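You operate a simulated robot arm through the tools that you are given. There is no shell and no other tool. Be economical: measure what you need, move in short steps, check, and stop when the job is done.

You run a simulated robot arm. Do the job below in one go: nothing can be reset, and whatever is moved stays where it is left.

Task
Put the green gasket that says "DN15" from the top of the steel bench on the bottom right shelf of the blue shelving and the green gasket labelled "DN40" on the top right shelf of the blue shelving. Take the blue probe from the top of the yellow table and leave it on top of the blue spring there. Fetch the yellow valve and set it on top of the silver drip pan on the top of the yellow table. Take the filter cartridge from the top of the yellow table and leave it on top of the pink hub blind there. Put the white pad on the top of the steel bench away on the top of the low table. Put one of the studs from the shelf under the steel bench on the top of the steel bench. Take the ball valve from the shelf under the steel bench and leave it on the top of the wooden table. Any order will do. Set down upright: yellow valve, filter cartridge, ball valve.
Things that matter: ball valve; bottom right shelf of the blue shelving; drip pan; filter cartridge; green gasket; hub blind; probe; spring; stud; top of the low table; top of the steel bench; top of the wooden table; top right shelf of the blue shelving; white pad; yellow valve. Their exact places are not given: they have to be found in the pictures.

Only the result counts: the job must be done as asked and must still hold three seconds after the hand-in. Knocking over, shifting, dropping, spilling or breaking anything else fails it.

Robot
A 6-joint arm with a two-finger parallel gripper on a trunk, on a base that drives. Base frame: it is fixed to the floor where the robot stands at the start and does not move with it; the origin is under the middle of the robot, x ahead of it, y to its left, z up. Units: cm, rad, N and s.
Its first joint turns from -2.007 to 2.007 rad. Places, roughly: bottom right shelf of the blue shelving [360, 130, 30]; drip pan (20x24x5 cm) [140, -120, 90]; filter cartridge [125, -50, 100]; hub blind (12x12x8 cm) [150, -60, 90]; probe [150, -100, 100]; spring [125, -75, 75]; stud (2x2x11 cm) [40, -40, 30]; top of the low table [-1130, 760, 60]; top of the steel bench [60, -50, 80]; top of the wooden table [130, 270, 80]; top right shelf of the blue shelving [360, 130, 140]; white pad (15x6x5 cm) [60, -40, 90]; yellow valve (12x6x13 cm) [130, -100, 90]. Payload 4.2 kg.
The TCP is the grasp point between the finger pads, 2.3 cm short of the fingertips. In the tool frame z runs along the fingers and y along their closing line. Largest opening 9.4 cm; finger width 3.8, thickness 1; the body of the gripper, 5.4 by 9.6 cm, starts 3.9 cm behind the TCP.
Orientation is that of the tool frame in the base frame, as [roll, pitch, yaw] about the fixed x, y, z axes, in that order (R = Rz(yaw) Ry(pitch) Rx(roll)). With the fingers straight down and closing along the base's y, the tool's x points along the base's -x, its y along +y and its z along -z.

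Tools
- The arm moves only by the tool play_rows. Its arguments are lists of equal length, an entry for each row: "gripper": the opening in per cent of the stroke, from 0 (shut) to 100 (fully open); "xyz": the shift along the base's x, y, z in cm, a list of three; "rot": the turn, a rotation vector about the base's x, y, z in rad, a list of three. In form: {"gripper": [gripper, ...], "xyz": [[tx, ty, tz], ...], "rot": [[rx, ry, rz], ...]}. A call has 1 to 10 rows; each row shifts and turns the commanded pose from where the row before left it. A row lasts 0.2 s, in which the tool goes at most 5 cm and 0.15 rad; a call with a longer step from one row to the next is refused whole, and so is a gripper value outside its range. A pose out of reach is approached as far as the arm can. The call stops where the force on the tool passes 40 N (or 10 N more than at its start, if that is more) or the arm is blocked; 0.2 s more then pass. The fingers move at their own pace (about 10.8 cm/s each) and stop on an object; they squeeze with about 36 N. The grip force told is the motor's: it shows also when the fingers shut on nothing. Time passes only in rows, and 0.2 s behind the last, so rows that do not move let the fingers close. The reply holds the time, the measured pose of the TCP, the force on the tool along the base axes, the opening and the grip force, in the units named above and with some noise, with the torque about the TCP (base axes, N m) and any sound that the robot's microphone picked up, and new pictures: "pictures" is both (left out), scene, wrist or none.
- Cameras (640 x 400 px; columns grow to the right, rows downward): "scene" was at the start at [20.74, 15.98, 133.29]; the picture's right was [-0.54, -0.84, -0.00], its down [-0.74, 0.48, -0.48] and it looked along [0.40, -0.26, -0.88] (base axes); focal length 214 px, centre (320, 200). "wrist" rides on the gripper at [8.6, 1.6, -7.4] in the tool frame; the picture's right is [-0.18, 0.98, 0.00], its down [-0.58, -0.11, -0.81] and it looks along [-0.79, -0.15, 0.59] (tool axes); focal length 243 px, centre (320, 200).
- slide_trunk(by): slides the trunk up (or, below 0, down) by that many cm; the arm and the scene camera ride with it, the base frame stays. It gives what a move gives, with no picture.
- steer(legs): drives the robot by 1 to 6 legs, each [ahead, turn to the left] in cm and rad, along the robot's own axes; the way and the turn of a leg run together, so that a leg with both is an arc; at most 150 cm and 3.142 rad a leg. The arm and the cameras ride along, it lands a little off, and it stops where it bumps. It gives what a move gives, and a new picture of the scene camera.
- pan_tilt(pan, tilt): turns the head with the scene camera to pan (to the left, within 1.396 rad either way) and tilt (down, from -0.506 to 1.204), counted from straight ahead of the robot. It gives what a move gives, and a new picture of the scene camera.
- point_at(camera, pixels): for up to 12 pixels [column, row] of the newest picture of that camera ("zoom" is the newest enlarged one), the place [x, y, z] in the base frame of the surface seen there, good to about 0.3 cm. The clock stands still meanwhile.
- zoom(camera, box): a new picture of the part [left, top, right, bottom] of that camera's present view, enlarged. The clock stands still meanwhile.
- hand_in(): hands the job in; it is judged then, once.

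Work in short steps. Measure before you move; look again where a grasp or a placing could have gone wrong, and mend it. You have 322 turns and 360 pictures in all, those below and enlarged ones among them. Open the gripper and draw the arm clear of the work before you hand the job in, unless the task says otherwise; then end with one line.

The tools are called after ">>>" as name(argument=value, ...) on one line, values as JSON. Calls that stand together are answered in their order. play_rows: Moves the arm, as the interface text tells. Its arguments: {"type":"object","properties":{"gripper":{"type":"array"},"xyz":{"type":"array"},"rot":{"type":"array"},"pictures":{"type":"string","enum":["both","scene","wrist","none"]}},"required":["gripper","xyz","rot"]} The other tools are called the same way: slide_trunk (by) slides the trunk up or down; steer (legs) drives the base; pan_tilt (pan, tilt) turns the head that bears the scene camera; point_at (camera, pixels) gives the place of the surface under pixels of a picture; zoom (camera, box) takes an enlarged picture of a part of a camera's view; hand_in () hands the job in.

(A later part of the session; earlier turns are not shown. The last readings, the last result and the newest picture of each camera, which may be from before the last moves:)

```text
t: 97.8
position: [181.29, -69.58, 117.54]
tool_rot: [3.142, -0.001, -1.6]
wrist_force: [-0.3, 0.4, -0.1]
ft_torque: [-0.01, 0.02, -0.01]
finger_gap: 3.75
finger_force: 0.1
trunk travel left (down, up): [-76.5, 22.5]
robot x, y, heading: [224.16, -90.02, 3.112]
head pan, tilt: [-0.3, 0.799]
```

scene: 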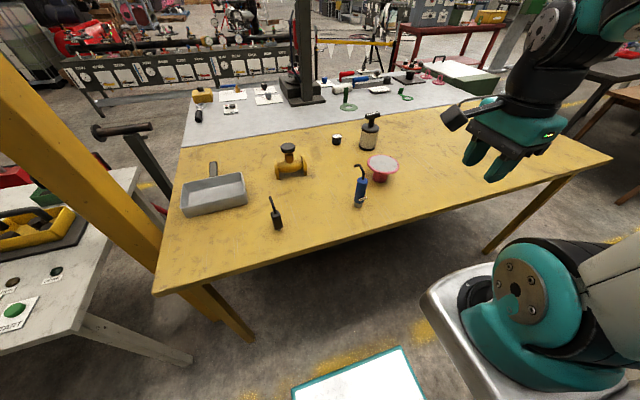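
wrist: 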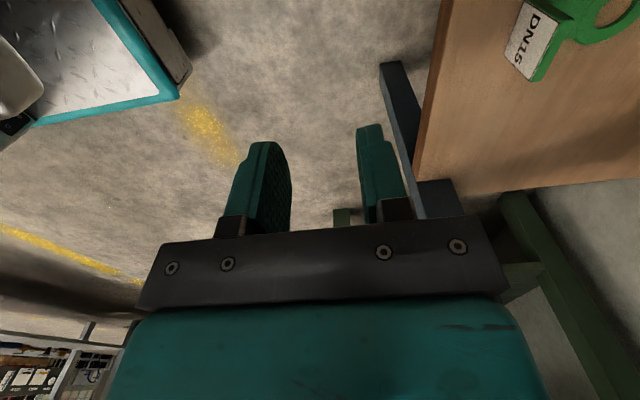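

I now see everything on the yellow table: pan (213,190), valve (290,160), black item (276,215), blue probe (360,190), hub blind (382,165), cartridge (370,130), spring (337,140). Zoom and measure.

>>> zoom(camera="scene", box=[310, 100, 430, 220])

>>> point_at(camera="scene", pixels=[[152, 293], [610, 157], [366, 165], [360, 186], [361, 202], [382, 165], [396, 160], [370, 136], [375, 115], [337, 137], [290, 150], [210, 195]])

>>> zoom(camera="scene", box=[170, 120, 330, 240])

```text
3.33 times, centred on (370, 160) of scene
```

zoom: 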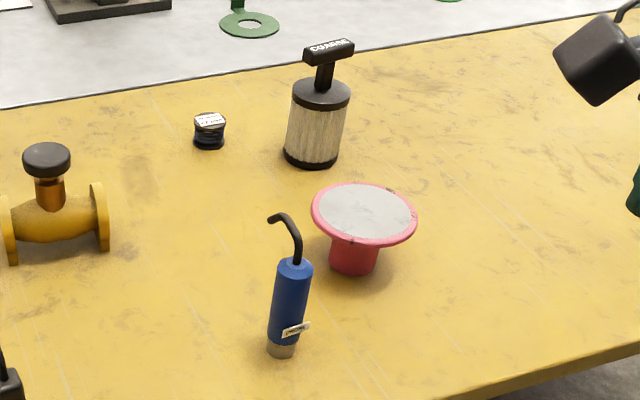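

```text
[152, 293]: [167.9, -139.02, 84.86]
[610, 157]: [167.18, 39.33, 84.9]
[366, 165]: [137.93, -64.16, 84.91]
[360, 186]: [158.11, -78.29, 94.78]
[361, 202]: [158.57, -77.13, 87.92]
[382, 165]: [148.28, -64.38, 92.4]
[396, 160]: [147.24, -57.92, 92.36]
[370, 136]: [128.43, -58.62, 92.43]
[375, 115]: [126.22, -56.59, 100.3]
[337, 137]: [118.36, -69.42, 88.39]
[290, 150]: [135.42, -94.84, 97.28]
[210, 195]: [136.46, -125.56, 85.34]
```

```text
3.33 times, centred on (250, 180) of scene
```

zoom: 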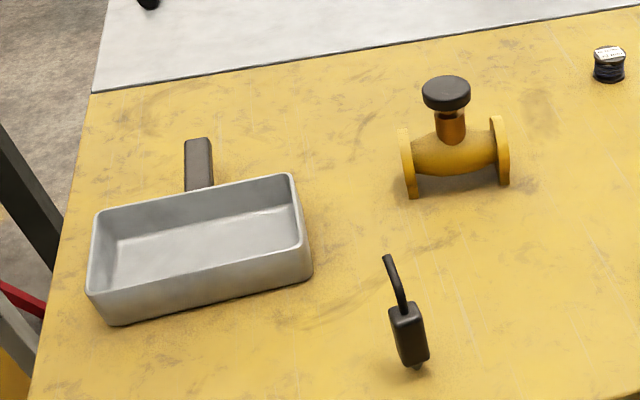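

Measured. I drive 26 cm closer, correcting heading, with the tool at z 117 clear above all objects.

>>> steer(legs=[[26, 0.03]])

>>> zoom(camera="scene", box=[290, 80, 450, 200])

```text
t: 99.7
position: [154.42, -70.2, 117.54]
tool_rot: [-3.142, 0.001, -1.572]
wrist_force: [-0.5, -0.8, -0.3]
ft_torque: [0.0, -0.01, 0.02]
finger_gap: 3.8
finger_force: 0.0
trunk travel left (down, up): [-76.5, 22.5]
robot x, y, heading: [197.78, -89.16, 3.141]
head pan, tilt: [-0.3, 0.799]
```

scene: 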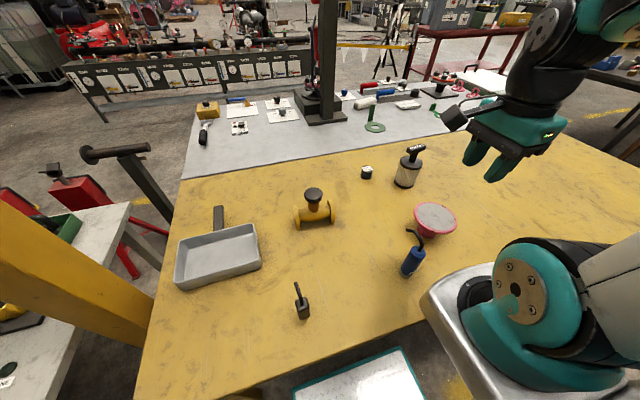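

```text
3.33 times, centred on (370, 140) of scene
```

zoom: 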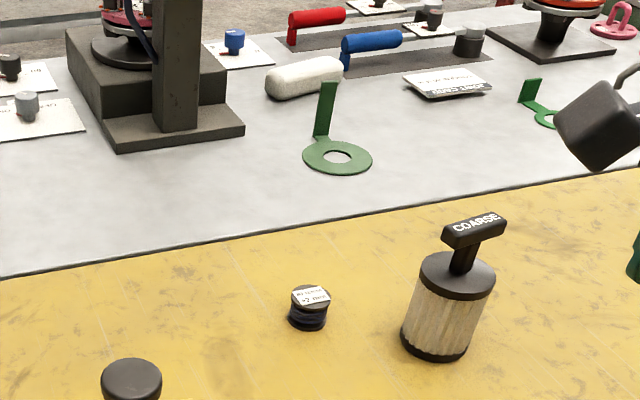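

Zoom tight on the cartridge handle for its axis and height.

>>> zoom(camera="scene", box=[384, 138, 440, 194])

```text
7.14 times, centred on (412, 166) of scene
```

zoom: 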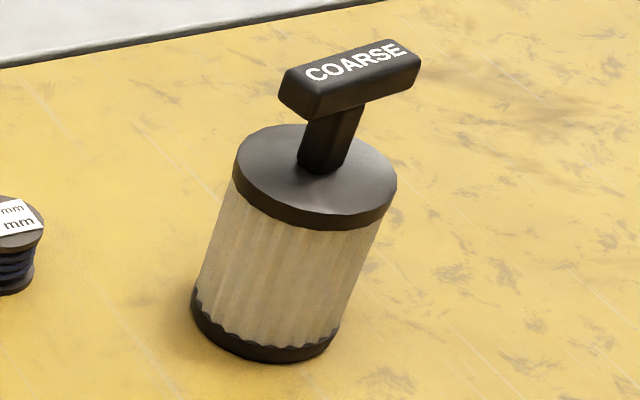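

>>> point_at(camera="zoom", pixels=[[290, 77], [320, 85], [400, 45], [416, 60], [355, 65], [350, 95], [255, 160], [385, 185], [310, 215], [270, 130], [320, 160], [215, 335]])

>>> zoom(camera="scene", box=[350, 155, 386, 185])

>>> point_at(camera="zoom", pixels=[[250, 160], [300, 170], [350, 160], [300, 130], [300, 195], [230, 230], [370, 230]])

>>> zoom(camera="scene", box=[390, 190, 470, 280])

```text
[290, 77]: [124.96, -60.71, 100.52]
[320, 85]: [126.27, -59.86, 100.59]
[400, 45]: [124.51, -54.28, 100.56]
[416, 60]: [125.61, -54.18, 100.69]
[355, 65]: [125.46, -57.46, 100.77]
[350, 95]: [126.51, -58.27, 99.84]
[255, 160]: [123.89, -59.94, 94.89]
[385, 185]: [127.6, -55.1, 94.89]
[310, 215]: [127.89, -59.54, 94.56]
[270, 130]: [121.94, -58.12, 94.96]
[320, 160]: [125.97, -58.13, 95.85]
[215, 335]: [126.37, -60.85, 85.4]
```

```text
13.33 times, centred on (368, 170) of scene
```

zoom: 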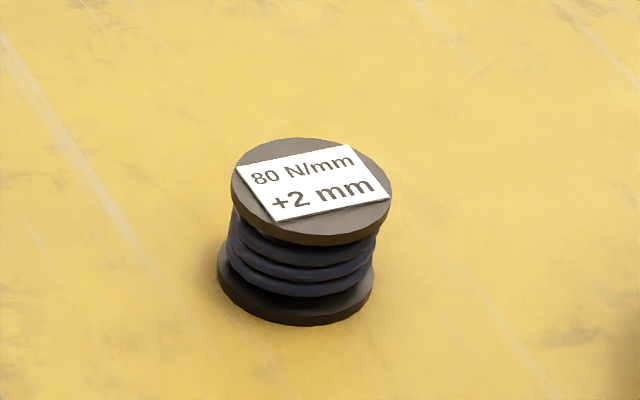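

```text
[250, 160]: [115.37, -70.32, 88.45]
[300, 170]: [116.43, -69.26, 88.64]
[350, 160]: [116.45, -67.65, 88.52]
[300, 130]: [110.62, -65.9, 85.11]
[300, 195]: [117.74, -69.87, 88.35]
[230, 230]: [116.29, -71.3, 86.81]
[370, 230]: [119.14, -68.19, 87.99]
```

```text
4.44 times, centred on (430, 235) of scene
```

zoom: 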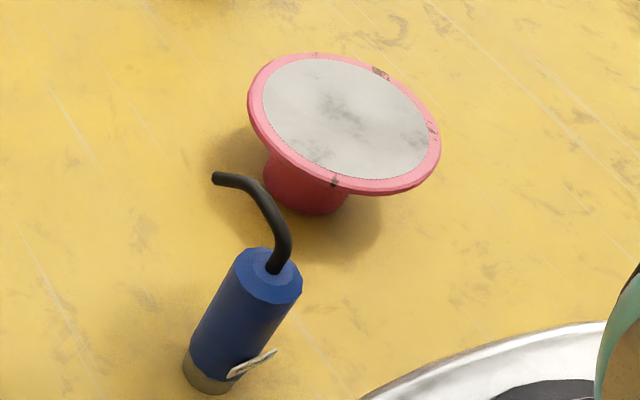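

Handle bar centre (125.5,-57.5), top 100.6; spring centre ≈(117,-69), top 88.6. Measure the hub blind face and probe.

>>> point_at(camera="zoom", pixels=[[345, 120], [255, 105], [433, 160], [315, 57], [375, 185], [270, 285], [240, 260], [300, 290], [245, 310], [190, 355], [228, 375], [265, 200]])

>>> play_rows(gripper=[100, 100, 100, 100, 100, 100, 100, 100], xyz=[[-4.8, 1, 0], [-4.8, 1.5, 0], [-4.8, 2.2, 0], [-4.8, 2.5, 0], [-4.7, 2.5, 0], [-4.5, 2.5, 0], [-0.5, 0.5, -4], [0, 0, 0]], rot=[[0, 0, 0], [0, 0, 0], [0, 0, 0], [0, 0, 0], [0, 0, 0], [0, 0, 0], [0, 0, 0], [0, 0, 0]])

```text
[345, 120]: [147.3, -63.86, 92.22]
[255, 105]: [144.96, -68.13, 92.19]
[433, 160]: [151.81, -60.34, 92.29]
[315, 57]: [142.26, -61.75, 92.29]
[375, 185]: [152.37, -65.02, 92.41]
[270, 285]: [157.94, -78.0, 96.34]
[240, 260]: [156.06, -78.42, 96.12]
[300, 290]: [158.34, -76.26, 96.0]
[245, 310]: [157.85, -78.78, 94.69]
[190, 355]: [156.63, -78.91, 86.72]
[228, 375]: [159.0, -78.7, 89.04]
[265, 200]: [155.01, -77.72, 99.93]
```

```text
refused: row 2 steps farther than a row can; nothing moved
```

Hub blind centre ≈(147.8,-63.7), top 92.3. Move over the cartridge handle with smaller steps.

>>> play_rows(gripper=[100, 100, 100, 100, 100, 100, 100, 100, 100, 100], xyz=[[-3.63, 1.59, 0], [-3.63, 1.59, 0], [-3.63, 1.59, 0], [-3.63, 1.59, 0], [-3.63, 1.59, 0], [-3.63, 1.59, 0], [-3.63, 1.59, 0], [-3.63, 1.59, 0], [0, 0, -4.5], [0, 0, -3]], rot=[[0, 0, 0], [0, 0, 0], [0, 0, 0], [0, 0, 0], [0, 0, 0], [0, 0, 0], [0, 0, 0], [0, 0, 0], [0, 0, 0], [0, 0, 0]])

```text
t: 101.9
position: [125.33, -57.54, 110.0]
tool_rot: [3.14, 0.001, -1.572]
wrist_force: [0.7, 0.1, -0.6]
ft_torque: [-0.01, 0.03, 0.02]
finger_gap: 9.4
finger_force: 0.1
trunk travel left (down, up): [-76.5, 22.5]
robot x, y, heading: [197.58, -89.42, 3.14]
head pan, tilt: [-0.3, 0.799]
```

scene: 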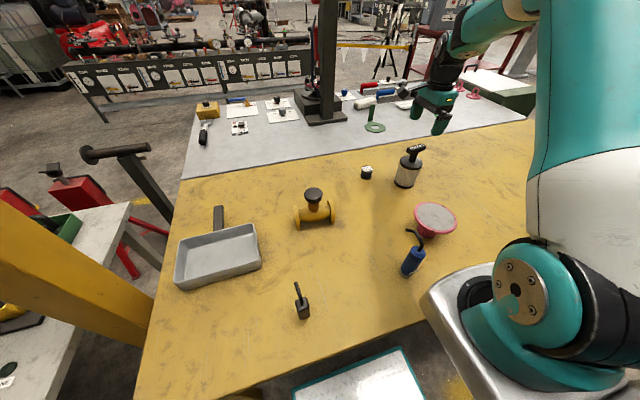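
wrist: 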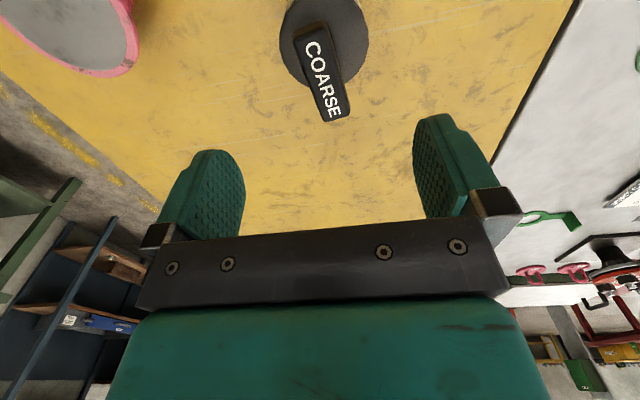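

The handle is centred between the fingers, slightly rotated (~0.09 rad). Align, descend to z≈98.8 and grip.

>>> play_rows(gripper=[100, 100, 100, 100, 100, 0, 0, 0, 0], xyz=[[0, 0, -2], [0, 0, -4], [0, 0, -4], [0, 0, -1.2], [0, 0, 0], [0, 0, 0], [0, 0, 0], [0, 0, 0], [0, 0, 0]], rot=[[0, 0, 0.09], [0, 0, 0], [0, 0, 0], [0, 0, 0], [0, 0, 0], [0, 0, 0], [0, 0, 0], [0, 0, 0], [0, 0, 0]])

```text
t: 103.9
position: [125.31, -57.46, 98.71]
tool_rot: [3.141, -0.001, -1.484]
wrist_force: [-0.3, 0.4, 0.4]
ft_torque: [-0.03, 0.0, 0.01]
finger_gap: 2.38
finger_force: 36.1
trunk travel left (down, up): [-76.5, 22.5]
robot x, y, heading: [197.54, -89.47, 3.135]
head pan, tilt: [-0.3, 0.799]
```

scene: 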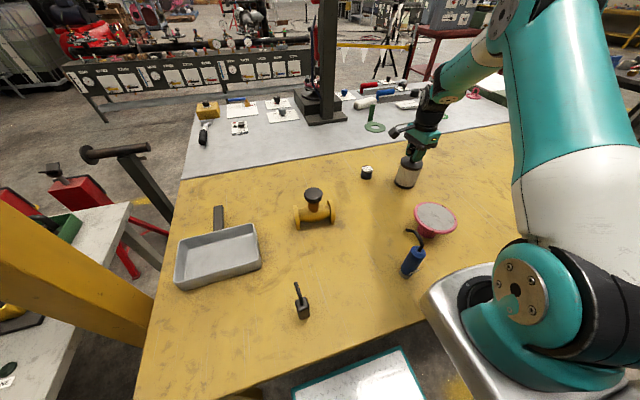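
wrist: 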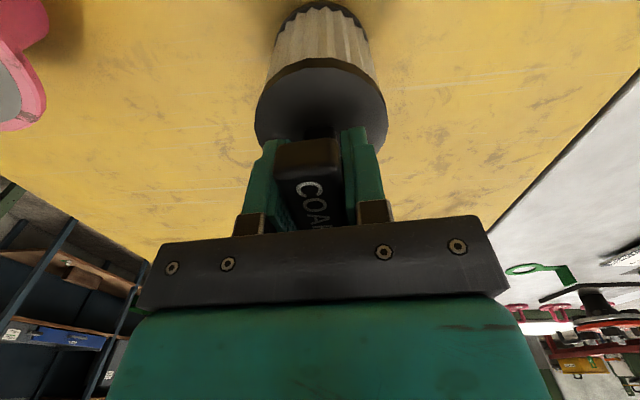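

Gripped. Lift 13, move over the hub blind.

>>> play_rows(gripper=[0, 0, 0, 0, 0, 0, 0, 0, 0, 0], xyz=[[0, 0, 3], [0, 0, 4], [0, 0, 4], [0, 0, 2], [3.75, -1.04, 0], [3.75, -1.04, 0], [3.75, -1.04, 0], [3.75, -1.04, 0], [3.75, -1.04, 0], [3.75, -1.04, 0]], rot=[[0, 0, 0], [0, 0, 0], [0, 0, 0], [0, 0, 0], [0, 0, 0], [0, 0, 0], [0, 0, 0], [0, 0, 0], [0, 0, 0], [0, 0, 0]])

```text
t: 106.1
position: [147.93, -63.79, 111.92]
tool_rot: [-3.141, 0.0, -1.483]
wrist_force: [-0.6, 0.8, -2.4]
ft_torque: [0.0, -0.03, -0.01]
finger_gap: 2.34
finger_force: 36.1
trunk travel left (down, up): [-76.5, 22.5]
robot x, y, heading: [197.84, -89.16, 3.141]
head pan, tilt: [-0.3, 0.799]
```

scene: 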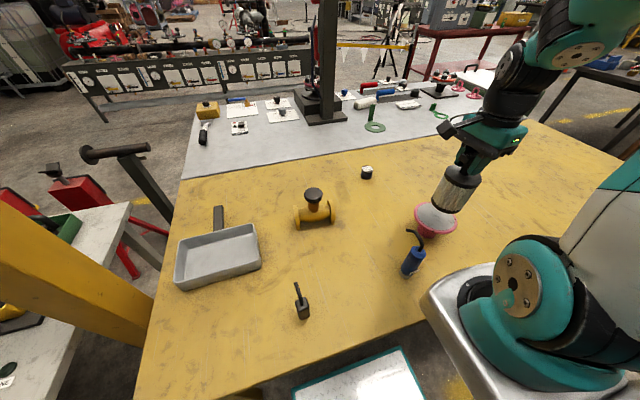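
wrist: 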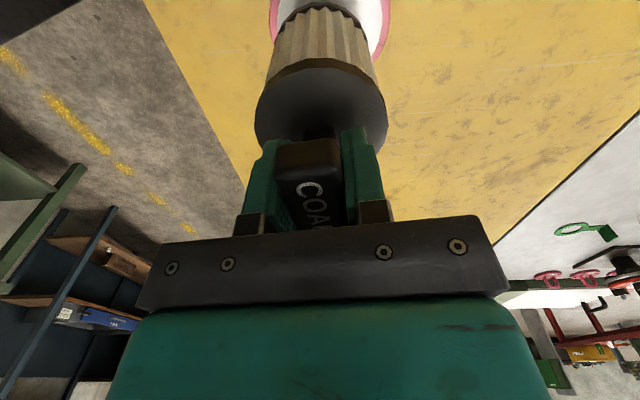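

Centred over the hub blind. Lower 5.7 cm to contact (TCP ≈106.2).

>>> play_rows(gripper=[0, 0, 0, 0, 0], xyz=[[0, 0, -3], [0, 0, -2], [0, 0, -0.5], [0, 0, -0.2], [0, 0, 0]], rot=[[0, 0, 0], [0, 0, 0], [0, 0, 0], [0, 0, 0], [0, 0, 0]], pictures="none")

>>> zoom(camera="scene", box=[390, 120, 510, 250])

```text
t: 107.3
position: [147.82, -63.64, 106.13]
tool_rot: [3.141, 0.0, -1.482]
wrist_force: [-0.2, 0.8, -2.5]
ft_torque: [0.0, -0.01, -0.02]
finger_gap: 2.37
finger_force: 35.8
trunk travel left (down, up): [-76.5, 22.5]
robot x, y, heading: [197.71, -89.55, 3.138]
head pan, tilt: [-0.3, 0.799]
```

```text
3.08 times, centred on (450, 185) of scene
```

zoom: 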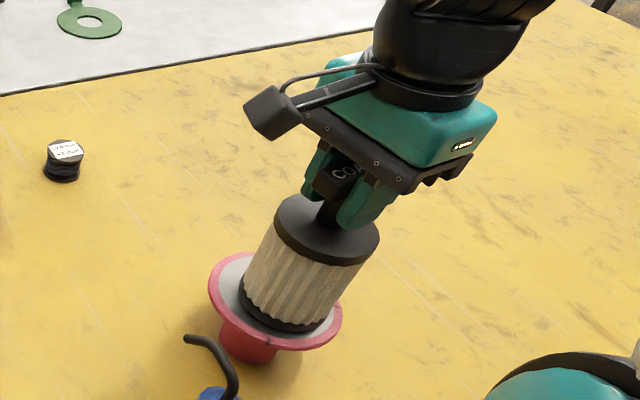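

Not yet in contact (weight still carried). Lower in small steps.

>>> play_rows(gripper=[0, 0], xyz=[[0, 0, -0.15], [0, 0, 0]], rot=[[0, 0, 0], [0, 0, 0]], pictures="none")

>>> play_rows(gripper=[0, 0], xyz=[[0, 0, -0.15], [0, 0, 0]], rot=[[0, 0, 0], [0, 0, 0]], pictures="none")

```text
t: 107.9
position: [147.97, -63.76, 105.99]
tool_rot: [3.141, 0.0, -1.482]
wrist_force: [-0.9, 0.4, -2.1]
ft_torque: [-0.01, 0.0, -0.05]
finger_gap: 2.4
finger_force: 35.6
trunk travel left (down, up): [-76.5, 22.5]
robot x, y, heading: [197.91, -89.0, 3.138]
head pan, tilt: [-0.3, 0.799]
```

```text
t: 108.5
position: [147.78, -63.73, 105.98]
tool_rot: [3.139, 0.002, -1.484]
wrist_force: [0.4, -0.4, 15.6]
ft_torque: [-0.48, -0.16, 0.0]
finger_gap: 2.35
finger_force: 36.2
trunk travel left (down, up): [-76.5, 22.5]
robot x, y, heading: [197.7, -89.33, 3.138]
head pan, tilt: [-0.3, 0.799]
```

Contact (15 N). Open gently and rise straight up.

>>> play_rows(gripper=[0, 60, 60, 60, 60, 60, 60, 60], xyz=[[0, 0, 0.1], [0, 0, 0], [0, 0, 0], [0, 0, 2], [0, 0, 4], [0, 0, 4], [0, 0, 3], [0, 0, 0]], rot=[[0, 0, 0], [0, 0, 0], [0, 0, 0], [0, 0, 0], [0, 0, 0], [0, 0, 0], [0, 0, 0], [0, 0, 0]])

>>> zoom(camera="scene", box=[380, 150, 480, 290])

```text
t: 110.3
position: [147.88, -63.87, 118.89]
tool_rot: [3.141, 0.0, -1.482]
wrist_force: [0.5, 0.7, -0.2]
ft_torque: [0.01, 0.0, -0.01]
finger_gap: 5.65
finger_force: 0.1
trunk travel left (down, up): [-76.5, 22.5]
robot x, y, heading: [197.74, -89.3, 3.144]
head pan, tilt: [-0.3, 0.799]
```

scene: 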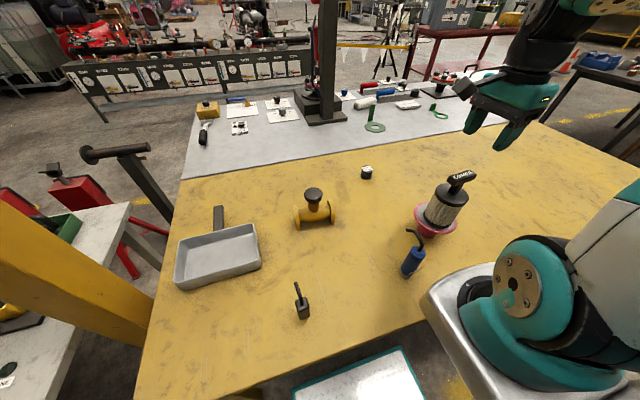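
wrist: 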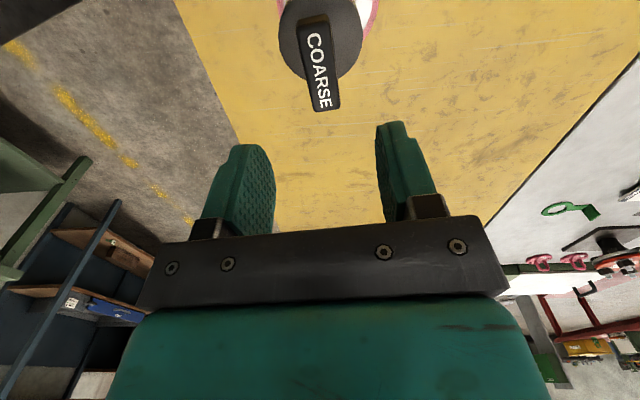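

```text
2.86 times, centred on (430, 220) of scene
```

zoom: 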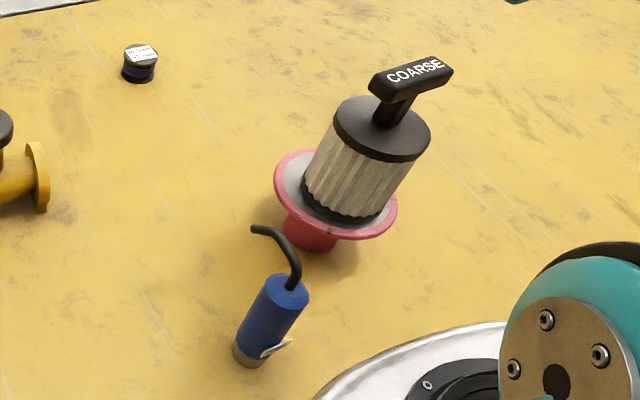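

Cartridge stands on the hub blind. Next the valve: measure the valve, pan and my own arm base.

>>> zoom(camera="scene", box=[280, 175, 350, 240])

>>> point_at(camera="zoom", pixels=[[310, 80], [310, 125], [300, 175], [145, 275], [160, 350], [500, 225], [520, 300], [330, 300], [330, 250], [250, 120], [375, 120]])

>>> point_at(camera="scene", pixels=[[219, 216], [181, 243], [253, 227], [259, 262], [178, 285], [190, 250], [245, 238], [248, 258], [192, 276], [218, 256], [540, 300], [515, 285]])

```text
6.15 times, centred on (315, 208) of scene
```

zoom: 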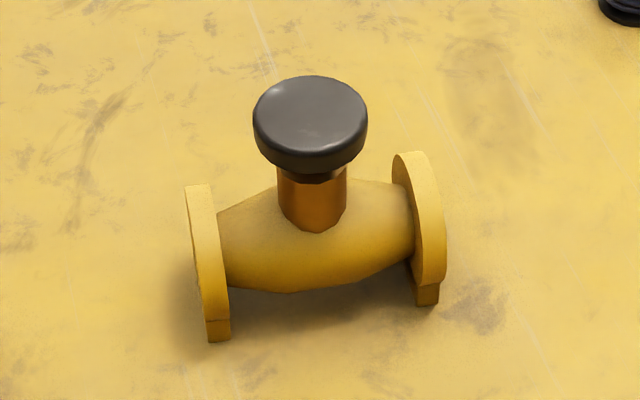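

```text
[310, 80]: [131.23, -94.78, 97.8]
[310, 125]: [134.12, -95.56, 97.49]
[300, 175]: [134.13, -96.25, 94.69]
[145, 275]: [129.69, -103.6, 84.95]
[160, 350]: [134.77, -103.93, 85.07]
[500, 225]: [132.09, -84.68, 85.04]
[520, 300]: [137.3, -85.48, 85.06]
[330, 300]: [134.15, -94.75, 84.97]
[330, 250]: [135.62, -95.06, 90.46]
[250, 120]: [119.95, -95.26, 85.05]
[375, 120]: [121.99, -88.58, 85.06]
```

```text
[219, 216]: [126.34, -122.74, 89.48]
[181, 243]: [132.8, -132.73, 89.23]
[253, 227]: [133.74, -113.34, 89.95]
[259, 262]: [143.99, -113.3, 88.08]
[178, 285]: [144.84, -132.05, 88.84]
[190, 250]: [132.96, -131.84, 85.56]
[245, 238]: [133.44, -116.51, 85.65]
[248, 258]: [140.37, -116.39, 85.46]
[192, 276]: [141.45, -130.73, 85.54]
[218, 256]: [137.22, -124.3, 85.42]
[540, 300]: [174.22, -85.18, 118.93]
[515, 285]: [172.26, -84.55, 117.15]
```

Knob centre ≈(132.9,-95.4), z 95.5–97.7; pan interior x 133–143, y −131…−115, floor 85.5. Move above the knob.

>>> play_rows(gripper=[100, 100, 100, 100, 100, 100, 100, 100, 100, 100], xyz=[[-1.88, -3.93, 0], [-1.88, -3.93, 0], [-1.88, -3.93, 0], [-1.88, -3.93, 0], [-1.88, -3.93, 0], [-1.88, -3.93, 0], [-1.88, -3.93, 0], [-1.88, -3.93, 0], [0, 0, -4.5], [0, 0, -4.5]], rot=[[0, 0, 0], [0, 0, 0], [0, 0, 0], [0, 0, 0], [0, 0, 0], [0, 0, 0], [0, 0, 0], [0, 0, 0], [0, 0, 0], [0, 0, 0]])

```text
t: 112.5
position: [132.76, -95.25, 109.99]
tool_rot: [3.141, 0.0, -1.483]
wrist_force: [-0.2, 0.8, 0.3]
ft_torque: [-0.02, 0.04, -0.03]
finger_gap: 9.41
finger_force: 0.0
trunk travel left (down, up): [-76.5, 22.5]
robot x, y, heading: [197.66, -89.57, 3.138]
head pan, tilt: [-0.3, 0.799]
```

scene: 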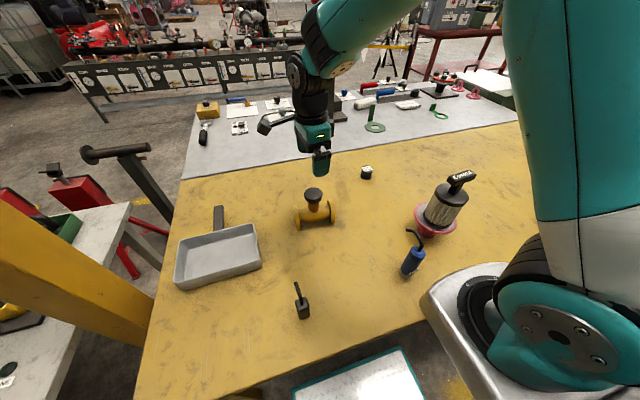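
wrist: 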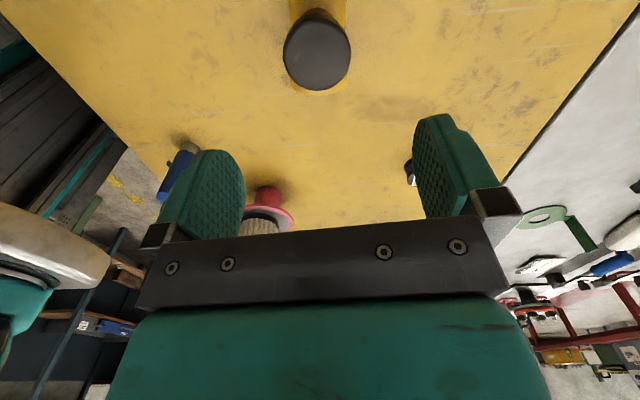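

Verify knob centre through the wrist camera.

>>> point_at(camera="wrist", pixels=[[317, 45], [317, 80], [317, 20], [288, 48], [346, 48]])

```text
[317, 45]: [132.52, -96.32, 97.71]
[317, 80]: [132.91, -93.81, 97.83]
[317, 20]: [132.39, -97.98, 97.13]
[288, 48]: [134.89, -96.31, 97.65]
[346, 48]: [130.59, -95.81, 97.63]
```

Centre (132.7,-95.7). Descend to 96.6 and grip.

>>> play_rows(gripper=[100, 100, 100, 100, 100, 0, 0, 0, 0], xyz=[[0, -0.3, -4.5], [0, 0, -4.5], [0, 0, -3], [0, 0, -1.4], [0, 0, 0], [0, 0, 0], [0, 0, 0], [0, 0, 0], [0, 0, 0]], rot=[[0, 0, 0], [0, 0, 0], [0, 0, 0], [0, 0, 0], [0, 0, 0], [0, 0, 0], [0, 0, 0], [0, 0, 0], [0, 0, 0]], pictures="none")

>>> play_rows(gripper=[0, 0, 0, 0], xyz=[[0, 0, 2], [0, 0, 3], [0, 0, 4], [0, 0, 0]], rot=[[0, 0, 0], [0, 0, 0], [0, 0, 0], [0, 0, 0]])

```text
t: 114.5
position: [132.69, -95.5, 96.48]
tool_rot: [3.14, 0.001, -1.484]
wrist_force: [3.0, 0.2, 0.3]
ft_torque: [0.31, -0.16, -0.14]
finger_gap: 5.33
finger_force: 35.9
trunk travel left (down, up): [-76.5, 22.5]
robot x, y, heading: [197.36, -89.34, 3.137]
head pan, tilt: [-0.3, 0.799]
```

```text
t: 115.5
position: [132.81, -95.63, 105.48]
tool_rot: [-3.141, -0.001, -1.484]
wrist_force: [-0.2, 0.3, -11.0]
ft_torque: [-0.01, 0.0, 0.01]
finger_gap: 5.35
finger_force: 36.3
trunk travel left (down, up): [-76.5, 22.5]
robot x, y, heading: [197.41, -89.7, 3.14]
head pan, tilt: [-0.3, 0.799]
```

scene: 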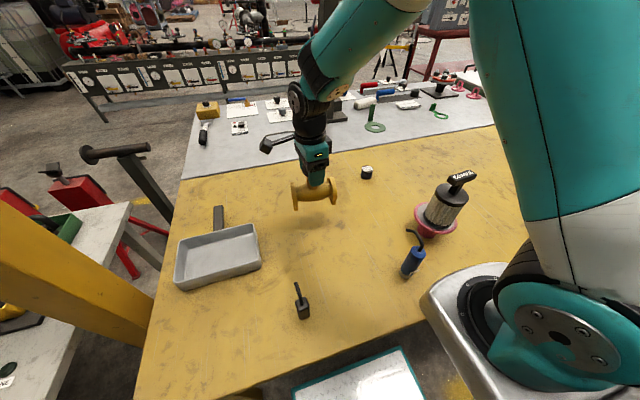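
wrist: 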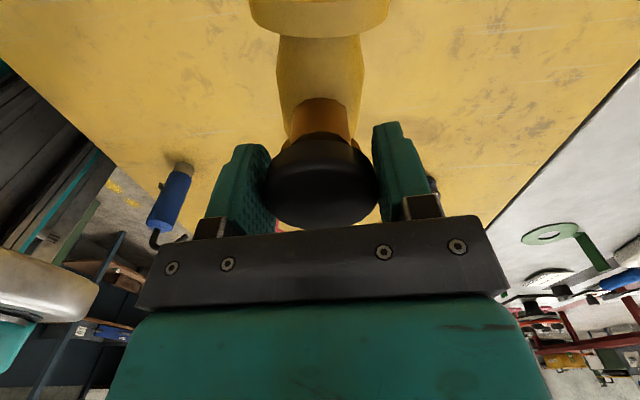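

Lifted, 11 N, level. Carry over the pan centre (138.3,-123.2).

>>> play_rows(gripper=[0, 0, 0, 0, 0, 0, 0, 0], xyz=[[0.79, -3.94, 0], [0.79, -3.94, 0], [0.79, -3.94, 0], [0.79, -3.94, 0], [0.79, -3.94, 0], [0.79, -3.94, 0], [0.79, -3.94, 0], [0, 0, 0]], rot=[[0, 0, 0], [0, 0, 0], [0, 0, 0], [0, 0, 0], [0, 0, 0], [0, 0, 0], [0, 0, 0], [0, 0, 0]])

>>> zoom(camera="scene", box=[150, 120, 310, 300])

```text
t: 117.3
position: [138.12, -122.97, 105.56]
tool_rot: [-3.141, 0.0, -1.483]
wrist_force: [0.9, 0.1, -11.1]
ft_torque: [-0.03, 0.02, -0.01]
finger_gap: 5.32
finger_force: 36.3
trunk travel left (down, up): [-76.5, 22.5]
robot x, y, heading: [197.87, -89.56, 3.137]
head pan, tilt: [-0.3, 0.799]
```

scene: 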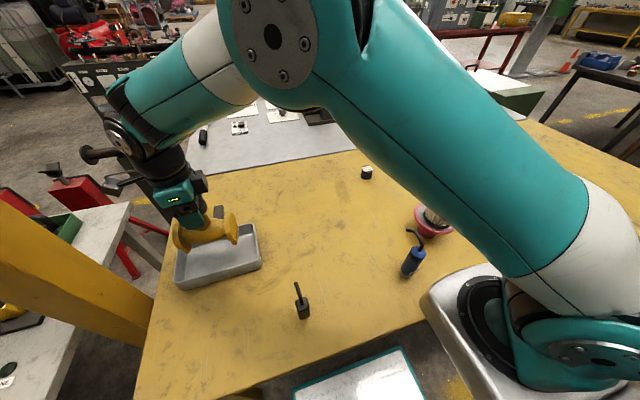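
wrist: 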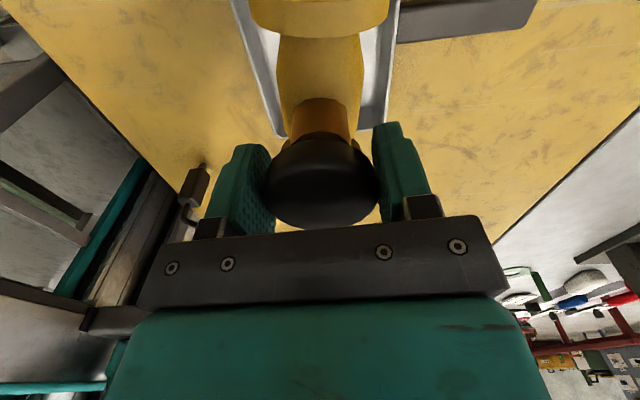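

```text
2.22 times, centred on (230, 210) of scene
```

zoom: 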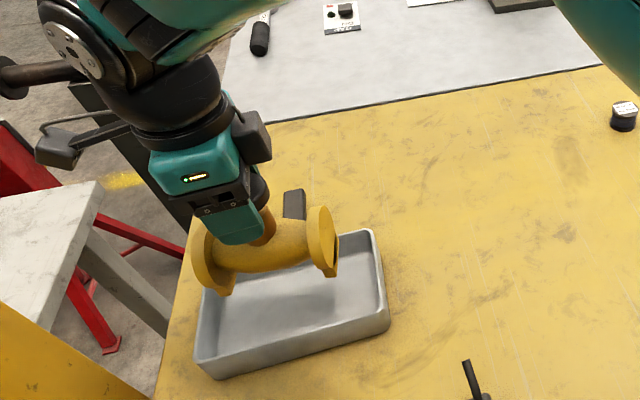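

Lined up. Lower 8 cm, then probe for contact.

>>> play_rows(gripper=[0, 0, 0, 0], xyz=[[0.1, -0.1, -4], [0.1, -0.1, -3], [0, 0, -1.1], [0, 0, 0]], rot=[[0, 0, 0], [0, 0, 0], [0, 0, 0], [0, 0, 0]])

>>> zoom(camera="scene", box=[150, 150, 310, 300])

```text
t: 117.9
position: [138.33, -123.62, 99.72]
tool_rot: [3.127, -0.013, -1.486]
wrist_force: [2.6, 2.7, 16.2]
ft_torque: [0.72, -0.62, -0.28]
finger_gap: 5.28
finger_force: 36.2
trunk travel left (down, up): [-76.5, 22.5]
robot x, y, heading: [197.51, -89.31, 3.142]
head pan, tilt: [-0.3, 0.799]
stopped in row 3: the force on the tool passed its limit (the readings are from after the stop); the commanded pose is now the measured one
```

scene: 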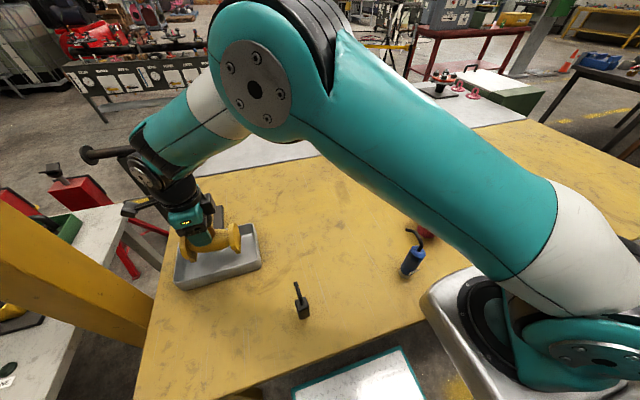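
wrist: 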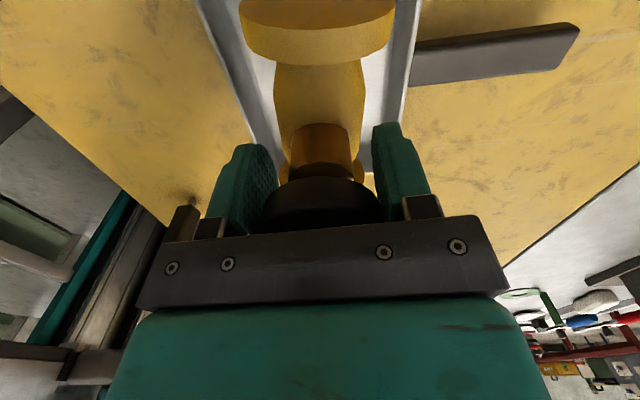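

```text
2.67 times, centred on (230, 225) of scene
```

zoom: 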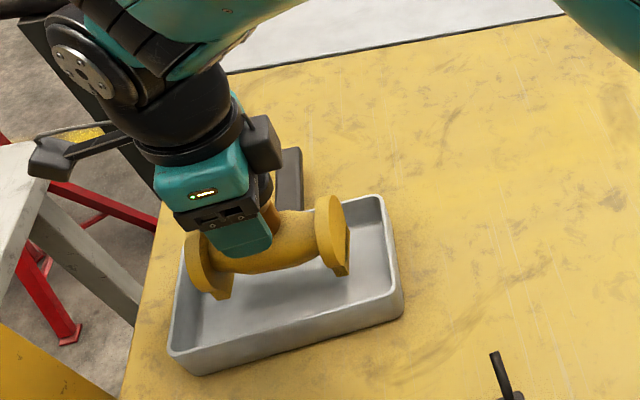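

Contact came early (z 99.7): a flange probably touched a pan wall. Raise 4 cm and measure flange feet versus rim.

>>> play_rows(gripper=[0, 0, 0], xyz=[[0, 0, 2], [0, 0, 2.5], [0, 0, 0]], rot=[[0, 0, 0], [0, 0, 0], [0, 0, 0]])

>>> zoom(camera="scene", box=[160, 200, 280, 300])

>>> zoom(camera="wrist", box=[200, 0, 440, 240])

```text
t: 118.7
position: [138.39, -123.63, 103.99]
tool_rot: [3.131, -0.011, -1.484]
wrist_force: [0.0, 0.6, -10.3]
ft_torque: [-0.03, -0.05, 0.02]
finger_gap: 5.26
finger_force: 35.6
trunk travel left (down, up): [-76.5, 22.5]
robot x, y, heading: [197.84, -89.29, 3.135]
head pan, tilt: [-0.3, 0.799]
```

scene: 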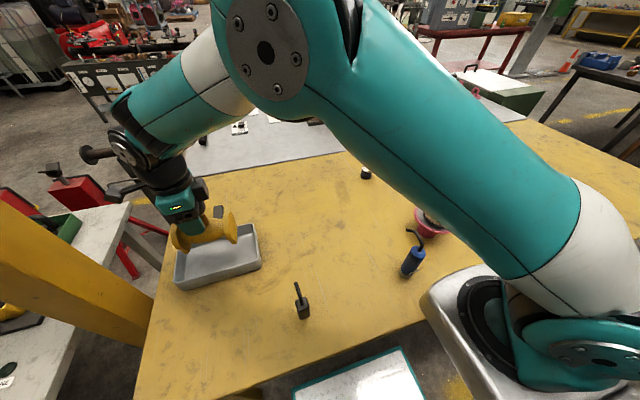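
wrist: 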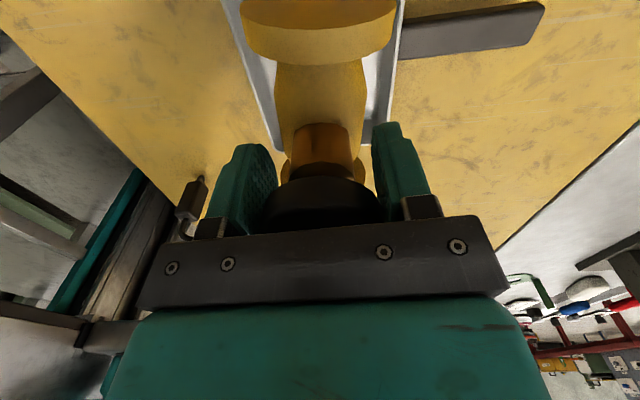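

```text
4.00 times, centred on (220, 250) of scene
```

zoom: 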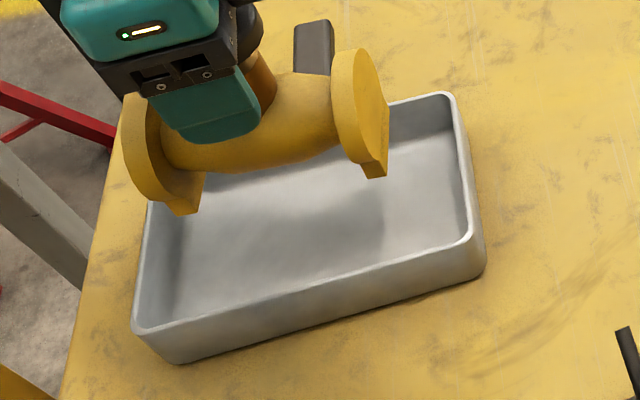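

```text
1.67 times, centred on (320, 120) of wrist
```

zoom: 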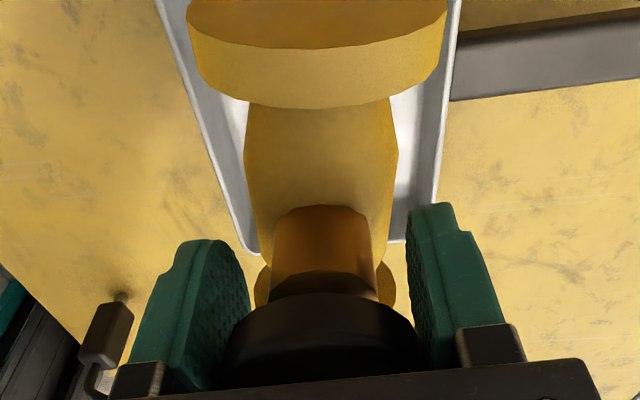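

>>> zoom(camera="scene", box=[160, 200, 280, 300])

>>> point_at(camera="zoom", pixels=[[372, 172], [195, 206], [130, 180], [340, 60], [385, 110], [440, 96], [478, 240], [135, 328], [150, 215], [300, 240], [185, 330], [460, 225]])

```text
4.00 times, centred on (220, 250) of scene
```

zoom: 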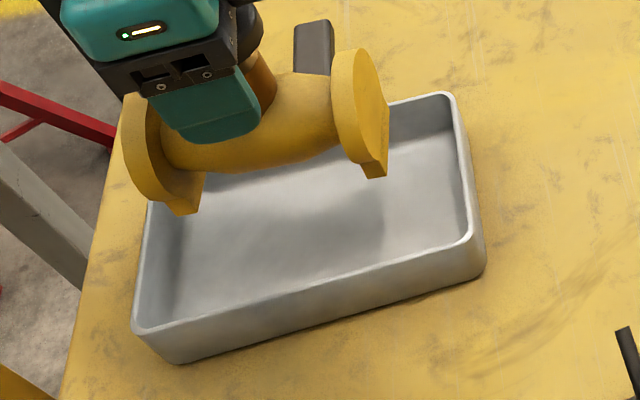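

```text
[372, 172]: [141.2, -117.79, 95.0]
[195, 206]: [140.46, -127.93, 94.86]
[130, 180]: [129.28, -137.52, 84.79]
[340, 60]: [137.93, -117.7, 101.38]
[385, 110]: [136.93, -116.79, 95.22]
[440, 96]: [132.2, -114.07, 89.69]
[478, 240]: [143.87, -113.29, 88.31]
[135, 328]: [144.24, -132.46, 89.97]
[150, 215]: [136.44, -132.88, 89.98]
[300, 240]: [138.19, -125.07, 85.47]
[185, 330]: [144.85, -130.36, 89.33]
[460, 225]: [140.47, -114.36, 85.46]
```

The feet (x 135–141, y −129…−117) are well inside the rim (x 132–144, y −133…−114), yet contact happened with the feet at ≈90.5, i.e. rim height; the valve slid up ~2.4 cm in the grip. The pan may be solid at its rim height. I lower slowly to test contact.

>>> play_rows(gripper=[0, 0, 0, 0, 0], xyz=[[0, 0.3, -2], [0, 0.2, -1.5], [0, 0, -0.3], [0, 0, -0.2], [0, 0, 0]], rot=[[0, 0, 0], [0, 0, 0], [0, 0, 0], [0, 0, 0], [0, 0, 0]], pictures="none")

>>> play_rows(gripper=[0, 0, 0], xyz=[[0, 0, -0.2], [0, 0, -0.15], [0, 0, 0]], rot=[[0, 0, 0], [0, 0, 0], [0, 0, 0]], pictures="none")

```text
t: 119.9
position: [138.27, -123.08, 100.02]
tool_rot: [3.131, -0.012, -1.483]
wrist_force: [-0.4, 0.6, -11.4]
ft_torque: [-0.02, -0.05, 0.05]
finger_gap: 5.27
finger_force: 35.7
trunk travel left (down, up): [-76.5, 22.5]
robot x, y, heading: [197.85, -89.26, 3.136]
head pan, tilt: [-0.3, 0.799]
```

```text
t: 120.7
position: [138.28, -123.12, 99.76]
tool_rot: [3.13, -0.011, -1.485]
wrist_force: [1.4, 0.6, 3.0]
ft_torque: [0.58, -0.52, -0.04]
finger_gap: 5.26
finger_force: 36.3
trunk travel left (down, up): [-76.5, 22.5]
robot x, y, heading: [197.63, -89.21, 3.137]
head pan, tilt: [-0.3, 0.799]
```

Contact torque suggests the +x/+y foot corner touches first. Test another spot: up 0.8, shift −1.0 in x, level the tool, and lower again.

>>> play_rows(gripper=[0, 0, 0, 0, 0, 0, 0], xyz=[[0, 0, 0.8], [-1.0, -0.2, 0], [0, 0, -0.5], [0, 0, -0.3], [0, 0, -0.2], [0, 0, -0.2], [0, 0, 0]], rot=[[0.011, 0.011, 0], [0, 0, 0], [0, 0, 0], [0, 0, 0], [0, 0, 0], [0, 0, 0], [0, 0, 0]])

>>> zoom(camera="scene", box=[160, 200, 280, 300])

```text
t: 122.3
position: [137.1, -123.27, 99.54]
tool_rot: [3.115, -0.004, -1.486]
wrist_force: [-7.2, -0.6, 28.7]
ft_torque: [0.09, -0.42, -0.3]
finger_gap: 5.28
finger_force: 36.0
trunk travel left (down, up): [-76.5, 22.5]
robot x, y, heading: [197.82, -89.55, 3.141]
head pan, tilt: [-0.3, 0.799]
```

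scene: 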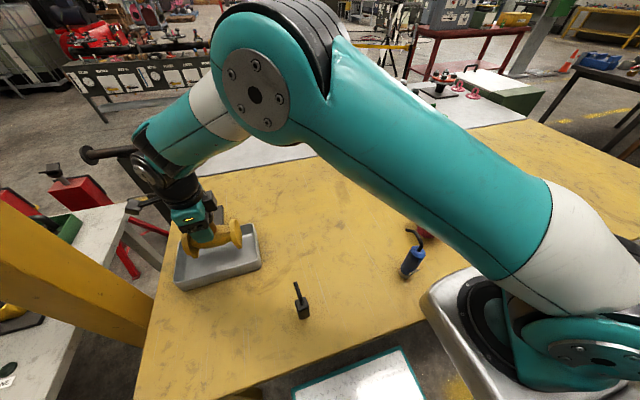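
wrist: 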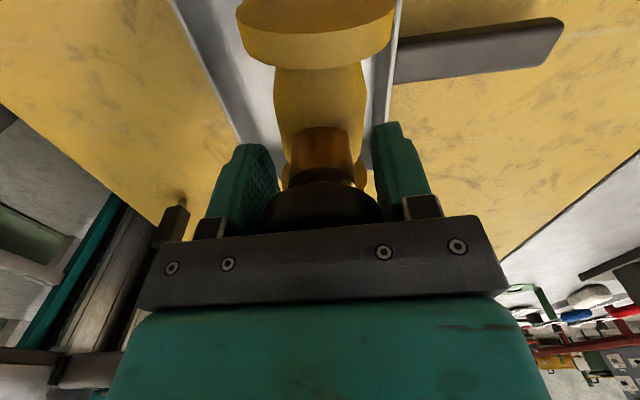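

```text
4.00 times, centred on (220, 250) of scene
```

zoom: 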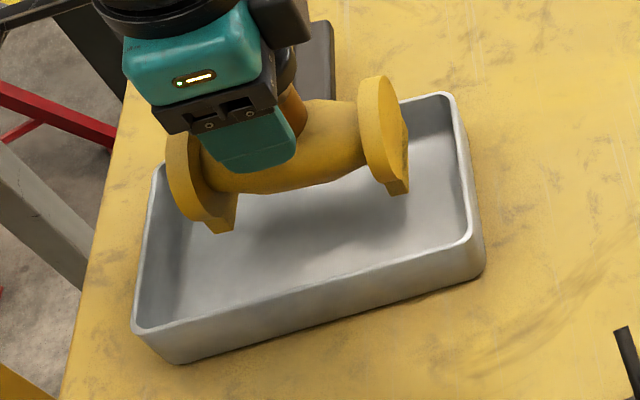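

Contact again at the same height, now nearly centred beneath the tool (torque small for 40 N): the pan acts as a flat support at its rim height. Relieve the load and release slowly.

>>> play_rows(gripper=[0, 0, 50, 55, 58, 60, 60], xyz=[[0, 0, 0.2], [0, 0, 0.1], [0, 0, 0], [0, 0, 0], [0, 0, 0], [0, 0, 0], [0, 0, 0]], rot=[[0, 0, 0], [0, 0, 0], [0, 0, 0], [0, 0, 0], [0, 0, 0], [0, 0, 0], [0, 0, 0]])

>>> zoom(camera="scene", box=[160, 200, 280, 300])

```text
t: 123.9
position: [137.26, -123.32, 99.51]
tool_rot: [3.12, 0.0, -1.484]
wrist_force: [-1.0, -0.6, -0.3]
ft_torque: [-0.01, -0.03, -0.01]
finger_gap: 5.68
finger_force: 0.2
trunk travel left (down, up): [-76.5, 22.5]
robot x, y, heading: [197.6, -89.08, 3.133]
head pan, tilt: [-0.3, 0.799]
```

scene: 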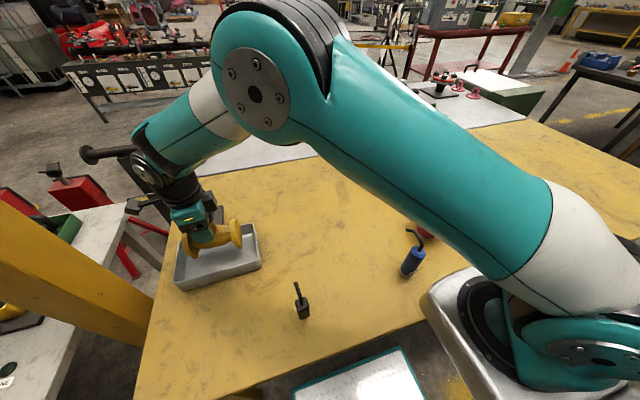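
wrist: 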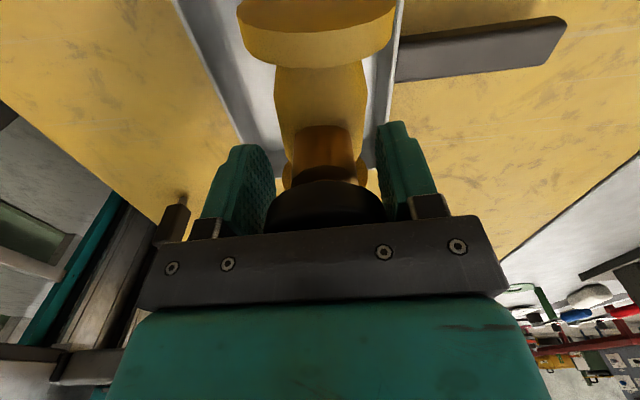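

```text
4.00 times, centred on (220, 250) of scene
```

zoom: 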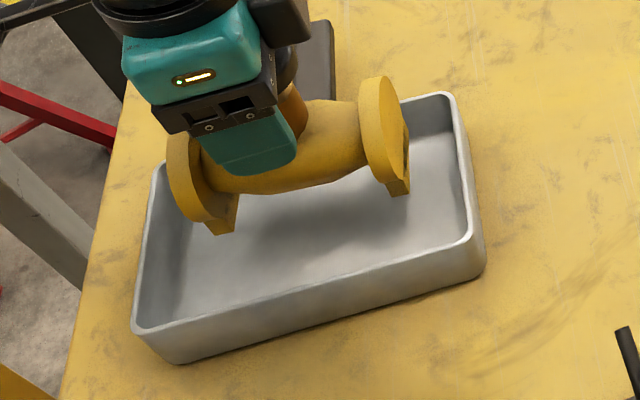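

Released and it stays put. Open wider and rise straight up.

>>> play_rows(gripper=[75, 80, 80, 80, 80, 80, 80], xyz=[[0, 0, 0], [0, 0, 0], [0, 0, 2], [0, 0, 4], [0, 0, 4], [0, 0, 4], [0, 0, 4]], rot=[[0, 0, 0], [0, 0, 0], [0, 0, 0], [0.02, 0, 0], [0, 0, 0], [0, 0, 0], [0, 0, 0]])

>>> zoom(camera="scene", box=[160, 180, 280, 300])

```text
t: 125.5
position: [137.38, -123.23, 117.7]
tool_rot: [3.123, 0.02, -1.485]
wrist_force: [-0.3, 0.5, -0.5]
ft_torque: [0.04, -0.06, 0.02]
finger_gap: 7.52
finger_force: 0.1
trunk travel left (down, up): [-76.5, 22.5]
robot x, y, heading: [197.77, -89.56, 3.137]
head pan, tilt: [-0.3, 0.799]
```

scene: 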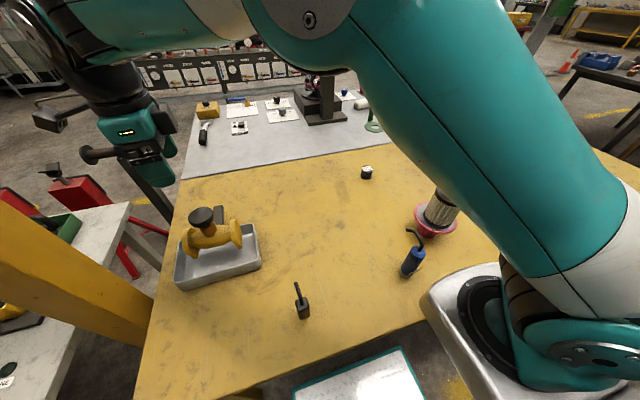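
wrist: 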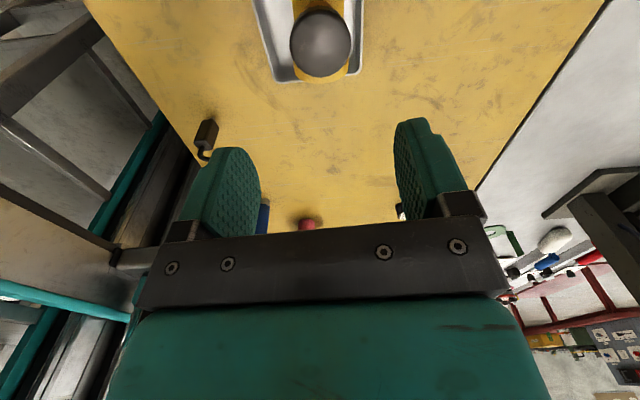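

```text
3.33 times, centred on (220, 240) of scene
```

zoom: 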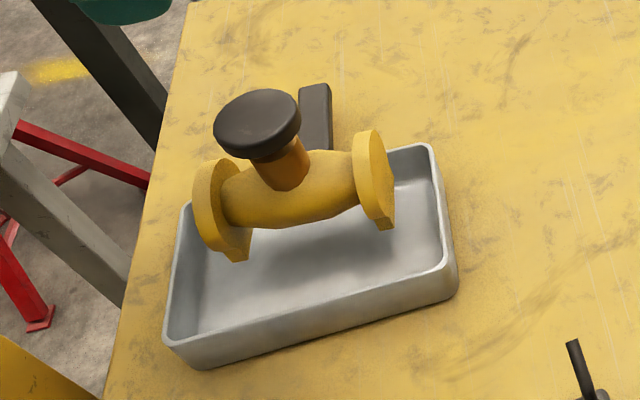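

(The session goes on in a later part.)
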